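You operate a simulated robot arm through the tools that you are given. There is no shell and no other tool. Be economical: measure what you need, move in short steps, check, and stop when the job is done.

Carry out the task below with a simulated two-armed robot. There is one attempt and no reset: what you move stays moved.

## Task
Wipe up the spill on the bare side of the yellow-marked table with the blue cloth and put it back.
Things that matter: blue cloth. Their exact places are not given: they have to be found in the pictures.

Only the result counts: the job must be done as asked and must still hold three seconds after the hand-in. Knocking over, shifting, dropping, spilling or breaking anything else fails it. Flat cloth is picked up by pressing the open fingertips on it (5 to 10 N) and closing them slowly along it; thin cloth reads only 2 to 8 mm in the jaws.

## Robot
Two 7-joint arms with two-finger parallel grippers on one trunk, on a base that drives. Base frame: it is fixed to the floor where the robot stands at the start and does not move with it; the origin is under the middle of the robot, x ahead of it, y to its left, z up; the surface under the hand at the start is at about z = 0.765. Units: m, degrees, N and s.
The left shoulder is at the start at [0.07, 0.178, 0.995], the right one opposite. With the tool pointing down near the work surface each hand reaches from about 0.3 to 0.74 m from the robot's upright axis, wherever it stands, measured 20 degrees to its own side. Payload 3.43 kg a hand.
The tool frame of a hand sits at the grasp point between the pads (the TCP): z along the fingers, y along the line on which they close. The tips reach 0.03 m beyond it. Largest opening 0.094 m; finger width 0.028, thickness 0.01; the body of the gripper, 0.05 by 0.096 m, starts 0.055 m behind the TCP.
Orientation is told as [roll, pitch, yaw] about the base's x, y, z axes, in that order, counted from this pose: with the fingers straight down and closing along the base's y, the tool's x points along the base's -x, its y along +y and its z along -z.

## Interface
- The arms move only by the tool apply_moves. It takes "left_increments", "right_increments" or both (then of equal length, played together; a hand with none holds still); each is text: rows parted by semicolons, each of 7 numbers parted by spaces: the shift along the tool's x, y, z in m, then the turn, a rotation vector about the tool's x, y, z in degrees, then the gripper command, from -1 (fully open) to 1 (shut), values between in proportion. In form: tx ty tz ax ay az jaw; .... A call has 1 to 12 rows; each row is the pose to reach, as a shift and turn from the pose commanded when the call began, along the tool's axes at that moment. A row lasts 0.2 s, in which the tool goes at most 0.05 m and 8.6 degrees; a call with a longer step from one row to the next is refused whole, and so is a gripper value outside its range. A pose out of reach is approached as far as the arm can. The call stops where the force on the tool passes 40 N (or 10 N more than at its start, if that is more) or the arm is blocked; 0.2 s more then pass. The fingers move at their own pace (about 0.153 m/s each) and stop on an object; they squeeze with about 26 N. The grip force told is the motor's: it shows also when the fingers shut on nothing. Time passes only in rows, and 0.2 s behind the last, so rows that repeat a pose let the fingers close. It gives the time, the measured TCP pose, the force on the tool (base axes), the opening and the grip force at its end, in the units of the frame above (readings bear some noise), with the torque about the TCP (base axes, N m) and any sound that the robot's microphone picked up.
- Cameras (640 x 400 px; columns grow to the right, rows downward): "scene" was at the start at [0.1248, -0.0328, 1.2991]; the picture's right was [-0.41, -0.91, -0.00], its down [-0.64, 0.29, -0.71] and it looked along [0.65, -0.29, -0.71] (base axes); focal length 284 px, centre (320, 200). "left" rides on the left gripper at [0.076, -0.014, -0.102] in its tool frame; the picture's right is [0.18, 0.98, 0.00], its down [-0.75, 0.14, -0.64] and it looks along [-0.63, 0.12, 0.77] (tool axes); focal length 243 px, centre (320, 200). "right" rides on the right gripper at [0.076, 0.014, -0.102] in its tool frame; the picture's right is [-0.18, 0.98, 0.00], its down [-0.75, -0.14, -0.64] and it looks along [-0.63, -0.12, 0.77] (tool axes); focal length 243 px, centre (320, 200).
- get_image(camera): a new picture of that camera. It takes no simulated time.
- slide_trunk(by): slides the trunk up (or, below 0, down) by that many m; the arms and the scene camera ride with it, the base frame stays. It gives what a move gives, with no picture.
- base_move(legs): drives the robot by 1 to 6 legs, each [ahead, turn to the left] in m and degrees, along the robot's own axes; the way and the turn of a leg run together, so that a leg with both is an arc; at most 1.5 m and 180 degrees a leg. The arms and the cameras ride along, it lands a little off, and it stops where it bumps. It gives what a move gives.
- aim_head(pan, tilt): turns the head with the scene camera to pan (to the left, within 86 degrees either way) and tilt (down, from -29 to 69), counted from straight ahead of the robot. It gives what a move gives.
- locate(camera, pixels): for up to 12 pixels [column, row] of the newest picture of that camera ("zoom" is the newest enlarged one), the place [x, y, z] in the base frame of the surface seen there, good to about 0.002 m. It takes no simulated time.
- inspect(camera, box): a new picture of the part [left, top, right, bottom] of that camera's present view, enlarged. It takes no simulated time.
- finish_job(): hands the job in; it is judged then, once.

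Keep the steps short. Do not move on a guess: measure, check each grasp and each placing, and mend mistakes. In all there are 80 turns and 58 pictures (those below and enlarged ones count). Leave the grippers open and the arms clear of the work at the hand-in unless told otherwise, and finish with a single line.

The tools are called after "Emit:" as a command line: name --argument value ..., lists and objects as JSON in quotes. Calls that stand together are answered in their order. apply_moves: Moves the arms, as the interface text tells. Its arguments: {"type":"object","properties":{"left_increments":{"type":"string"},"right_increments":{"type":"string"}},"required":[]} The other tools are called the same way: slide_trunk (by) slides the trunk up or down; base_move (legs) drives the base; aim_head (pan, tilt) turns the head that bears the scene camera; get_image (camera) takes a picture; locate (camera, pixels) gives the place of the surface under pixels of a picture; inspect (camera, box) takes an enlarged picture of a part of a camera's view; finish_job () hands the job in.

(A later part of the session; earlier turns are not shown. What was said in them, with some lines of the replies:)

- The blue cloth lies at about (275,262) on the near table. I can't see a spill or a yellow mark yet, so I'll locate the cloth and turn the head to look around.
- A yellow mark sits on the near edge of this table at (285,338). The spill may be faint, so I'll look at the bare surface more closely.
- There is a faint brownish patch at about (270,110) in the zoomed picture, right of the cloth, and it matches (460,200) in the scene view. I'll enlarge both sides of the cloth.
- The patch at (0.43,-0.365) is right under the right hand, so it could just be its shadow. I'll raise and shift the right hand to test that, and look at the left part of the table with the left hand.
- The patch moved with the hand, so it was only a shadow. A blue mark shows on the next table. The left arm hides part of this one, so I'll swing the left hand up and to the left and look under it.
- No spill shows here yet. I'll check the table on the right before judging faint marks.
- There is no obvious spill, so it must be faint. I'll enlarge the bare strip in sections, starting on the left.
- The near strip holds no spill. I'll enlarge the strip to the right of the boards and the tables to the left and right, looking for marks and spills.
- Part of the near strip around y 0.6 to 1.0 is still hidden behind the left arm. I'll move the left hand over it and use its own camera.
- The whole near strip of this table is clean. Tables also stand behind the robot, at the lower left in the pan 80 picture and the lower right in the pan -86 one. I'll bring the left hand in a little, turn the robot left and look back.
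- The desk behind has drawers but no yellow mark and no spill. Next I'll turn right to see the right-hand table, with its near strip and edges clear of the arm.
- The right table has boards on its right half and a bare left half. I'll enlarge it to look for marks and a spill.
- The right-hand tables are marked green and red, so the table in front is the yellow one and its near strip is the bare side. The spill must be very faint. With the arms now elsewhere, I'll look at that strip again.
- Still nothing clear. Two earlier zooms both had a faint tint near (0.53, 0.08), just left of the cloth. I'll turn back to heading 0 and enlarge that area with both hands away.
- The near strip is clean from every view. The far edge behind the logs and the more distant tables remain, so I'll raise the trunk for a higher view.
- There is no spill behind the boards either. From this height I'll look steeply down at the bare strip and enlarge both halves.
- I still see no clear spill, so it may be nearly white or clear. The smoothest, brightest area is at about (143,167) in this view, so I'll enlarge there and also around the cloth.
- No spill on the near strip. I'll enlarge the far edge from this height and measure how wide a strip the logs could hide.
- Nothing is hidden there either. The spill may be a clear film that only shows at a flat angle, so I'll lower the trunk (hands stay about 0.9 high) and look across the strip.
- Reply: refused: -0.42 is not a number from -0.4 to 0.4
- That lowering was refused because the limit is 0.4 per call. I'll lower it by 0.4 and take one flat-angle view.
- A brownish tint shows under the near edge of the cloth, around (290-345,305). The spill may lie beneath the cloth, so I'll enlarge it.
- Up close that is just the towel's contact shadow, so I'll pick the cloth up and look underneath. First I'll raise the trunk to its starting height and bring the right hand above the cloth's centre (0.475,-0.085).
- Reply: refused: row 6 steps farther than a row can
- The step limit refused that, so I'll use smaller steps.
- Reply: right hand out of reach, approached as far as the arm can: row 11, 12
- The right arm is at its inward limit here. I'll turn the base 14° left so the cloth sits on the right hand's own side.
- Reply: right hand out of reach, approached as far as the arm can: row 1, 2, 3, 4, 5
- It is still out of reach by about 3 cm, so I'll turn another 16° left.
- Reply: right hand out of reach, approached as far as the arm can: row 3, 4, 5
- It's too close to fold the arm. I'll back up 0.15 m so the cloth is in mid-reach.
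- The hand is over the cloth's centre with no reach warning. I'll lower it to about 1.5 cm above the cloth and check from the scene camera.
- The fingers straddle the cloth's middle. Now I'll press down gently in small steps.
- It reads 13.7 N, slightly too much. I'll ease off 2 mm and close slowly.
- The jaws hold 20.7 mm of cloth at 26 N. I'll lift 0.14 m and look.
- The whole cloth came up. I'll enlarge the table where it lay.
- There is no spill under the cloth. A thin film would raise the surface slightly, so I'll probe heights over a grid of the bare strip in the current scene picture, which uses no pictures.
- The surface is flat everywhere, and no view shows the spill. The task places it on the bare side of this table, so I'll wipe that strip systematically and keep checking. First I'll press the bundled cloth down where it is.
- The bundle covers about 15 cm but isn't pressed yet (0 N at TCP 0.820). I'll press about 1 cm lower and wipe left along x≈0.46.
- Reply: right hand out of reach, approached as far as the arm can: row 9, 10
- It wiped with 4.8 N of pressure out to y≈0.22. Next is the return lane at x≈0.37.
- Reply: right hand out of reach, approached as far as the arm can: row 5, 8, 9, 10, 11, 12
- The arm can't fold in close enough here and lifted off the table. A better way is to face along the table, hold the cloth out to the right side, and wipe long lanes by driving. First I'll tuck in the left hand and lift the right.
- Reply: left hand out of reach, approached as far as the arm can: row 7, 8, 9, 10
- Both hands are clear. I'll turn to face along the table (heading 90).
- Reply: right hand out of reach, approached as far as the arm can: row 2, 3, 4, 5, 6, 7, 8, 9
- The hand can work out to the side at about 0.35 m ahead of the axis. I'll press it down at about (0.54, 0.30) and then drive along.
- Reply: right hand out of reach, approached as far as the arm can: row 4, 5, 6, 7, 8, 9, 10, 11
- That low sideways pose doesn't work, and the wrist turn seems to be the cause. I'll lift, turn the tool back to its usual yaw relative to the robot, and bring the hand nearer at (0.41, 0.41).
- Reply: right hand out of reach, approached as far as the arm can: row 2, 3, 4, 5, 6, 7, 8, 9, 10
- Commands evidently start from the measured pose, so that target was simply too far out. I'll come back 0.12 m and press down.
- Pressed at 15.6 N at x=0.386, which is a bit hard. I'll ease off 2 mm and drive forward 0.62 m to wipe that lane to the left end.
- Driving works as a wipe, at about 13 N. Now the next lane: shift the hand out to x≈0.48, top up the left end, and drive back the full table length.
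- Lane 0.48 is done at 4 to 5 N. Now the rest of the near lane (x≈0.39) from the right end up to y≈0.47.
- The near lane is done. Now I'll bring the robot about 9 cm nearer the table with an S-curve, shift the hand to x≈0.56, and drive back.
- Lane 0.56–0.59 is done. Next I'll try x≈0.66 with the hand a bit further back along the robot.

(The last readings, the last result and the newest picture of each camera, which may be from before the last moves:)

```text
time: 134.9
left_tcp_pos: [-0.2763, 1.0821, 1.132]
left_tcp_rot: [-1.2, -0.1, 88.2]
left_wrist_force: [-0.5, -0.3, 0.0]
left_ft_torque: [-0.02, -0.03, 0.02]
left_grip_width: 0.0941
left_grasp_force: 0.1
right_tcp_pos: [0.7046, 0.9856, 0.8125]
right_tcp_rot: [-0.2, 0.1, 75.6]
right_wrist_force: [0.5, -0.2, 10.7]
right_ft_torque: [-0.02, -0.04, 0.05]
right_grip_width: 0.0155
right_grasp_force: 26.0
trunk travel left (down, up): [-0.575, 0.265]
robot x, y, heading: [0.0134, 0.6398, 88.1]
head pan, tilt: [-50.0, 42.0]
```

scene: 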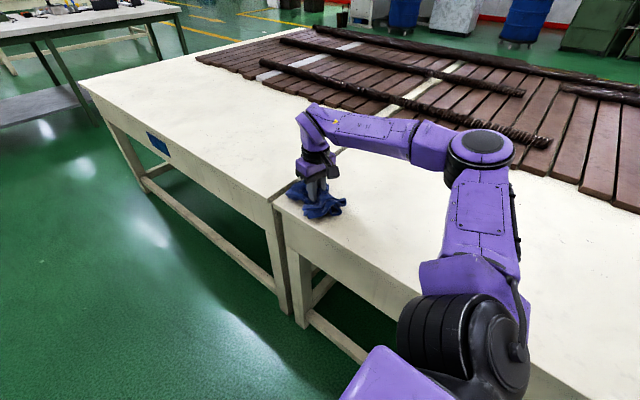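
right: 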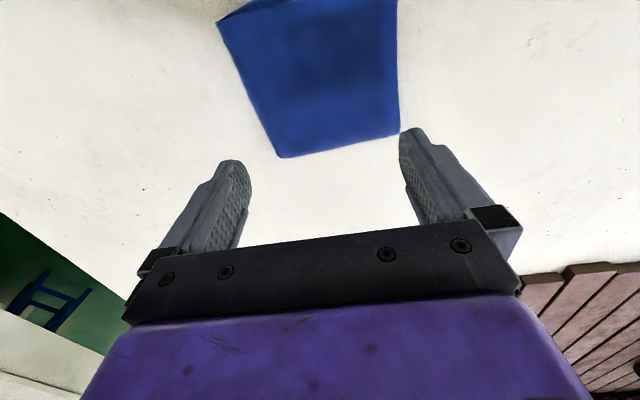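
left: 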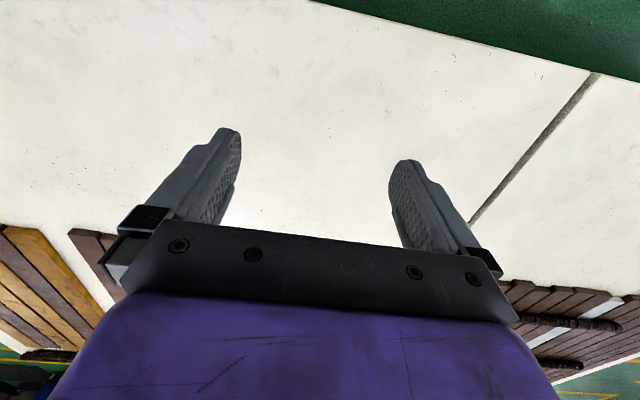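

The boards begin at x≈0.89, so this lane at 0.66–0.70 is safely clear of them. I'll go back along x≈0.63 to close the gap and head toward the cloth's place.

Emit:
apply_moves --right_increments "-0.007 0.026 0 0 0 0 1; -0.014 0.052 0 0 0 0 1; -0.02 0.08 0 0 0 0 1"

Emit:
base_move --legs '[[-0.7, 1.5], [-0.5, 0]]'

Emit:
get_image --camera "scene"

```text
time: 135.7
left_tcp_pos: [-0.2755, 1.0815, 1.1326]
left_tcp_rot: [-1.3, -0.1, 88.2]
left_wrist_force: [-0.8, 0.1, -0.5]
left_ft_torque: [0.0, 0.02, 0.0]
left_grip_width: 0.094
left_grasp_force: 0.0
right_tcp_pos: [0.6321, 1.0229, 0.8129]
right_tcp_rot: [-0.3, 0.0, 75.4]
right_wrist_force: [3.4, -0.8, 10.5]
right_ft_torque: [-0.03, -0.12, 0.02]
right_grip_width: 0.0159
right_grasp_force: 26.2
trunk travel left (down, up): [-0.575, 0.265]
robot x, y, heading: [0.0138, 0.6368, 88.1]
head pan, tilt: [-50.0, 42.0]
```

```text
time: 142.1
left_tcp_pos: [-0.3007, -0.1409, 1.1334]
left_tcp_rot: [-1.2, -0.1, 89.7]
left_wrist_force: [-0.4, -1.2, 1.0]
left_ft_torque: [0.02, 0.01, 0.04]
left_grip_width: 0.0939
left_grasp_force: 0.0
right_tcp_pos: [0.6076, -0.1728, 0.8143]
right_tcp_rot: [-0.2, 0.0, 77.0]
right_wrist_force: [0.2, -1.0, 11.4]
right_ft_torque: [-0.05, 0.03, -0.11]
right_grip_width: 0.0158
right_grasp_force: 26.1
trunk travel left (down, up): [-0.575, 0.265]
robot x, y, heading: [0.003, -0.5724, 89.4]
head pan, tilt: [-50.0, 42.0]
```

```text
8 pictures are left
```

scene: 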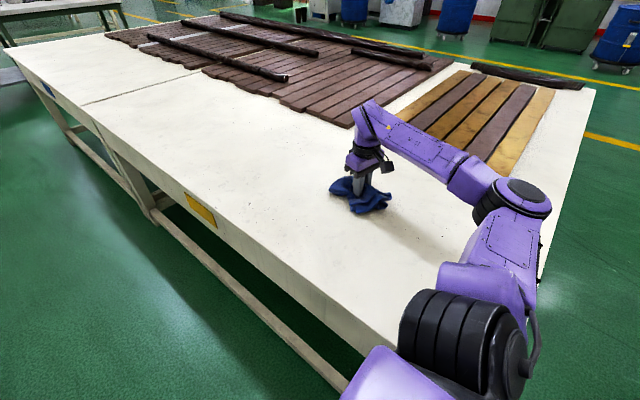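

Nearly everything is wiped; only a band at x≈0.76–0.85 remains. To reach it the robot must stand a few cm nearer, so I'll check how far the base is from the table.

Emit:
aim_head --pan -40 --tilt 69

Emit:
get_image --camera "scene"

```text
time: 143.0
left_tcp_pos: [-0.2998, -0.1392, 1.1328]
left_tcp_rot: [-1.5, -0.1, 89.6]
left_wrist_force: [0.6, -0.1, 0.1]
left_ft_torque: [0.01, 0.0, 0.0]
left_grip_width: 0.0942
left_grasp_force: 0.0
right_tcp_pos: [0.6086, -0.1737, 0.8137]
right_tcp_rot: [-0.3, 0.0, 76.8]
right_wrist_force: [0.2, -1.8, 11.9]
right_ft_torque: [-0.03, -0.02, -0.13]
right_grip_width: 0.0157
right_grasp_force: 25.7
trunk travel left (down, up): [-0.575, 0.265]
robot x, y, heading: [0.0031, -0.5754, 89.5]
head pan, tilt: [-40.0, 68.8]
```

```text
7 pictures are left
```

scene: 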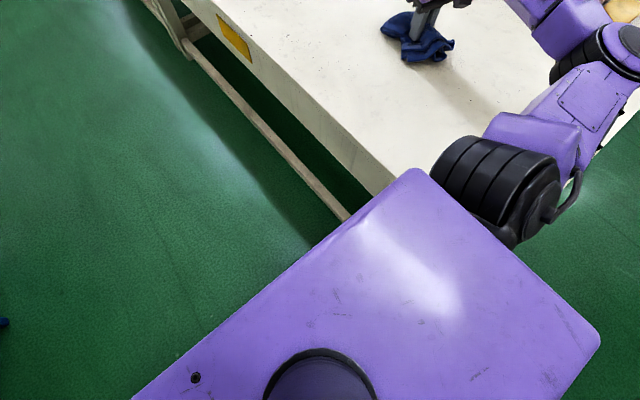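

The base clearance can't be confirmed, so I won't push closer; the wiped band already reaches to about 0.77. Now I'll return the cloth: lift it, carry it over its old place (0.475,-0.085), and turn the tool back to its grasp yaw.

Emit:
apply_moves --right_increments "0 0 -0.03 0 0 0 1; 0 0 -0.07 0 0 6 1; -0.012 0.03 -0.09 0 0 12 1; -0.023 0.06 -0.1 0 0 18 1; -0.034 0.09 -0.1 0 0 25 1; -0.045 0.12 -0.1 0 0 32 1; -0.0554 0.15 -0.1 0 0 39 1; -0.0554 0.15 -0.1 0 0 46 1; -0.0554 0.15 -0.1 0 0 53 1; -0.0554 0.15 -0.1 0 0 60 1; -0.0554 0.15 -0.1 0 0 60 1"

```text
time: 145.4
left_tcp_pos: [-0.2989, -0.1371, 1.1324]
left_tcp_rot: [-1.3, 0.0, 89.8]
left_wrist_force: [-0.3, -0.3, 0.0]
left_ft_torque: [0.02, -0.02, -0.01]
left_grip_width: 0.094
left_grasp_force: 0.1
right_tcp_pos: [0.5428, -0.0414, 0.9075]
right_tcp_rot: [-0.3, 0.0, 16.9]
right_wrist_force: [-0.7, 0.7, -0.4]
right_ft_torque: [-0.04, 0.0, 0.25]
right_grip_width: 0.0134
right_grasp_force: 25.7
right hand out of reach, approached as far as the arm can: row 5, 8, 9, 10, 11
trunk travel left (down, up): [-0.575, 0.265]
robot x, y, heading: [0.0045, -0.5769, 89.8]
head pan, tilt: [-40.0, 68.8]
```

The yaw is restored but the hand is 7 cm too far out. I'll correct with the base: turn 8.5° left and back up 0.118 m.

Emit:
base_move --legs '[[0, 8.5], [-0.118, 0]]'

```text
time: 147.3
left_tcp_pos: [-0.3431, -0.3012, 1.1323]
left_tcp_rot: [-1.2, 0.0, 98.0]
left_wrist_force: [-0.3, -0.2, 0.6]
left_ft_torque: [0.03, 0.0, 0.0]
left_grip_width: 0.0941
left_grasp_force: 0.0
right_tcp_pos: [0.4743, -0.0822, 0.9073]
right_tcp_rot: [-0.3, 0.0, 25.5]
right_wrist_force: [-0.7, 1.1, 0.2]
right_ft_torque: [0.02, -0.01, -0.16]
right_grip_width: 0.0133
right_grasp_force: 26.0
trunk travel left (down, up): [-0.575, 0.265]
robot x, y, heading: [0.0202, -0.6914, 98.0]
head pan, tilt: [-40.0, 68.8]
```

It is over the old place. I'll lower it to the table.

Emit:
apply_moves --right_increments "0 0 0.03 0 0 0 1; 0 0 0.06 0 0 0 1; 0 0 0.08 0 0 0 1; 0 0 0.088 0 0 0 1; 0 0 0.093 0 0 0 1"

Emit:
aim_head --pan -40 --tilt 45

Emit:
get_image --camera "scene"

```text
time: 148.5
left_tcp_pos: [-0.3428, -0.3006, 1.1328]
left_tcp_rot: [-1.3, 0.0, 98.0]
left_wrist_force: [0.7, 0.2, 0.8]
left_ft_torque: [0.04, 0.0, 0.0]
left_grip_width: 0.0938
left_grasp_force: 0.0
right_tcp_pos: [0.4844, -0.0704, 0.8901]
right_tcp_rot: [-1.6, 0.4, 25.9]
right_wrist_force: [0.2, 0.2, -0.8]
right_ft_torque: [0.07, 0.04, -0.19]
right_grip_width: 0.0136
right_grasp_force: 26.7
right hand out of reach, approached as far as the arm can: row 1, 2, 3, 4, 5
trunk travel left (down, up): [-0.575, 0.265]
robot x, y, heading: [0.0121, -0.6883, 97.9]
head pan, tilt: [-40.0, 68.8]
```

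```text
time: 149.3
left_tcp_pos: [-0.343, -0.3019, 1.1329]
left_tcp_rot: [-1.4, 0.0, 97.9]
left_wrist_force: [0.1, -0.4, 0.5]
left_ft_torque: [-0.02, -0.03, 0.03]
left_grip_width: 0.0942
left_grasp_force: 0.1
right_tcp_pos: [0.484, -0.0719, 0.8916]
right_tcp_rot: [-1.7, 0.5, 25.9]
right_wrist_force: [0.1, -0.1, -0.4]
right_ft_torque: [0.04, 0.04, -0.15]
right_grip_width: 0.0136
right_grasp_force: 26.3
trunk travel left (down, up): [-0.575, 0.265]
robot x, y, heading: [0.0142, -0.69, 97.9]
head pan, tilt: [-40.0, 45.0]
```

```text
6 pictures are left
```

scene: 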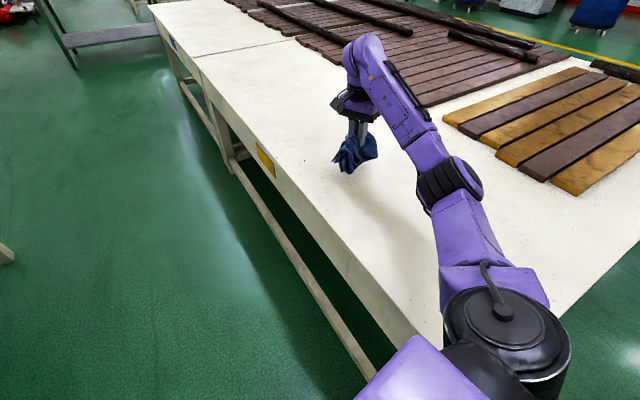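

The wrist yaw blocks the way down. I'll turn the tool back by 50°, move the base forward 6 cm, and then lower.

Emit:
apply_moves --right_increments "0 0 -0.01 1 0 -7 1; 0 0 -0.01 1.7 -0.5 -14 1; 0 0 -0.01 1.7 -0.5 -21 1; 0 0 -0.01 1.7 -0.5 -28 1; 0 0 -0.01 1.7 -0.5 -35 1; 0 0 -0.01 1.7 -0.5 -42 1; 0 0 -0.01 1.7 -0.5 -50 1; 0 0 -0.01 1.7 -0.5 -50 1"

Emit:
base_move --legs '[[0.06, 0]]'

```text
time: 151.2
left_tcp_pos: [-0.3424, -0.301, 1.1331]
left_tcp_rot: [-1.4, 0.0, 98.0]
left_wrist_force: [1.4, 0.8, -0.2]
left_ft_torque: [0.02, -0.02, -0.03]
left_grip_width: 0.0939
left_grasp_force: 0.0
right_tcp_pos: [0.4869, -0.0645, 0.9016]
right_tcp_rot: [-1.9, 0.4, 75.6]
right_wrist_force: [-0.1, -0.5, -0.4]
right_ft_torque: [0.0, -0.06, -0.2]
right_grip_width: 0.0121
right_grasp_force: 25.8
trunk travel left (down, up): [-0.575, 0.265]
robot x, y, heading: [0.02, -0.6882, 98.2]
head pan, tilt: [-40.0, 45.0]
```

```text
time: 152.1
left_tcp_pos: [-0.3509, -0.241, 1.1321]
left_tcp_rot: [-1.3, 0.0, 98.0]
left_wrist_force: [0.5, 0.7, 0.0]
left_ft_torque: [-0.03, 0.01, 0.01]
left_grip_width: 0.0938
left_grasp_force: 0.1
right_tcp_pos: [0.4784, -0.0085, 0.9027]
right_tcp_rot: [-2.0, 0.5, 75.3]
right_wrist_force: [0.0, 0.7, -0.9]
right_ft_torque: [-0.03, -0.03, -0.19]
right_grip_width: 0.0123
right_grasp_force: 26.2
trunk travel left (down, up): [-0.575, 0.265]
robot x, y, heading: [0.0114, -0.6312, 97.8]
head pan, tilt: [-40.0, 45.0]
```

Emit:
apply_moves --right_increments "0.04 -0.008 0 0 0 0 1; 0.0752 -0.0167 0.01 0 0 0 1; 0.0752 -0.0167 0.04 0 0 0 1; 0.0752 -0.0167 0.065 0 0 0 1; 0.0752 -0.0167 0.08 0 0 0 1; 0.0752 -0.0167 0.086 0 0 0 1"

```text
time: 153.5
left_tcp_pos: [-0.3516, -0.2445, 1.1327]
left_tcp_rot: [-1.3, -0.1, 98.0]
left_wrist_force: [-0.1, -0.5, 0.0]
left_ft_torque: [-0.02, 0.03, 0.03]
left_grip_width: 0.094
left_grasp_force: 0.1
right_tcp_pos: [0.4802, -0.0858, 0.8185]
right_tcp_rot: [-1.9, 0.3, 75.4]
right_wrist_force: [1.2, -0.9, 7.3]
right_ft_torque: [0.02, -0.07, -0.17]
right_grip_width: 0.0121
right_grasp_force: 26.4
trunk travel left (down, up): [-0.575, 0.265]
robot x, y, heading: [0.0158, -0.6311, 98.1]
head pan, tilt: [-40.0, 45.0]
```

The cloth rests on its old place at 7 N. I'll open slowly and rise straight up.

Emit:
apply_moves --right_increments "0 0 0 0 0 0 0.7; 0 0 0 0 0 0 0.3; 0 0 0 0 0 0 -0.2; 0 0 0 0 0 0 -0.6; 0 0 0 0 0 0 -1; 0 0 0 0 0 0 -1; 0 0 -0.02 0 0 0 -1; 0 0 -0.05 0 0 0 -1; 0 0 -0.09 0 0 0 -1; 0 0 -0.13 0 0 0 -1; 0 0 -0.17 0 0 0 -1"

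Emit:
get_image --camera "scene"

```text
time: 155.9
left_tcp_pos: [-0.3519, -0.2431, 1.132]
left_tcp_rot: [-1.4, 0.0, 98.0]
left_wrist_force: [-0.4, -0.7, 0.4]
left_ft_torque: [0.0, 0.0, -0.01]
left_grip_width: 0.094
left_grasp_force: 0.0
right_tcp_pos: [0.4735, -0.082, 0.9874]
right_tcp_rot: [-2.0, 0.5, 75.4]
right_wrist_force: [0.4, -0.5, 0.0]
right_ft_torque: [0.03, -0.01, 0.02]
right_grip_width: 0.0941
right_grasp_force: 0.0
trunk travel left (down, up): [-0.575, 0.265]
robot x, y, heading: [0.0122, -0.6275, 97.9]
head pan, tilt: [-40.0, 45.0]
```

```text
5 pictures are left
```

scene: 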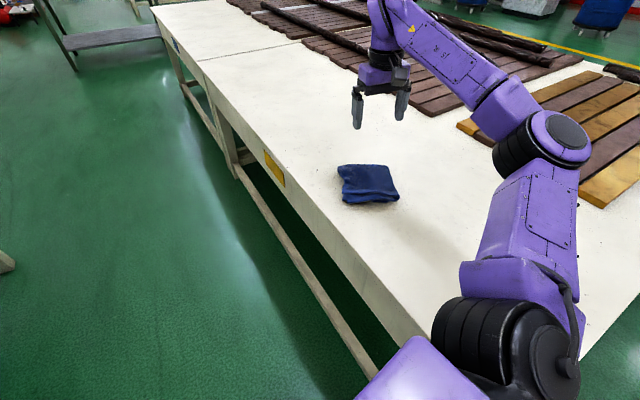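

The cloth settled flat again. I'll check its position.

Emit:
locate --camera "scene" --pixels '[[340, 168], [387, 165], [398, 197], [345, 201], [368, 183]]'

Emit:
inspect --camera "scene" --box '[260, 100, 480, 260]'

```text
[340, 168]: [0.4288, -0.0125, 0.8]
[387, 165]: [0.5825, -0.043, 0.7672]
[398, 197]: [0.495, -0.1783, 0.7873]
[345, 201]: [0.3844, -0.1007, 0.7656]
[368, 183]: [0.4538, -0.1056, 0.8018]
```

```text
2.50 times, centred on (370, 180) of scene
```

zoom: 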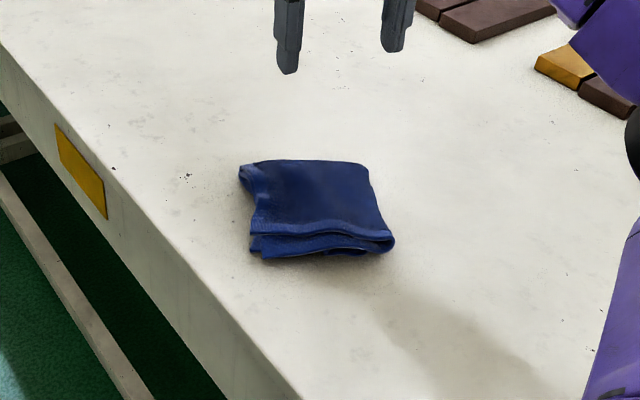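

The cloth lies at about (0.47,-0.09), back where it was. I'll move the right hand up and away, then hand in.

Emit:
apply_moves --right_increments "0 0 -0.03 0 0 0 -1; -0.03 0 -0.06 0 0 0 -1; -0.06 0 -0.08 0 0 0 -1; -0.09 0 -0.08 0 0 0 -1; -0.12 0 -0.08 0 0 0 -1; -0.12 0 -0.08 0 0 0 -1"

Emit:
finish_job

```text
time: 157.3
left_tcp_pos: [-0.3508, -0.2418, 1.1316]
left_tcp_rot: [-1.3, 0.0, 98.0]
left_wrist_force: [-0.5, -0.3, 0.1]
left_ft_torque: [0.02, -0.03, 0.01]
left_grip_width: 0.094
left_grasp_force: 0.1
right_tcp_pos: [0.4892, -0.0148, 1.0667]
right_tcp_rot: [-2.0, 0.5, 75.5]
right_wrist_force: [0.7, 0.8, -0.4]
right_ft_torque: [0.03, -0.02, 0.0]
right_grip_width: 0.0941
right_grasp_force: 0.1
right hand out of reach, approached as far as the arm can: row 4, 5, 6
trunk travel left (down, up): [-0.575, 0.265]
robot x, y, heading: [0.0093, -0.6326, 97.6]
head pan, tilt: [-40.0, 45.0]
```

```text
The job is handed in.
```

I never saw the spill in any picture, so I can't confirm it is gone: I wiped the yellow-marked table's bare strip with the blue cloth, except about 12 cm in front of the boards and the outer edges, then put the cloth back in its place and handed in with both grippers open.
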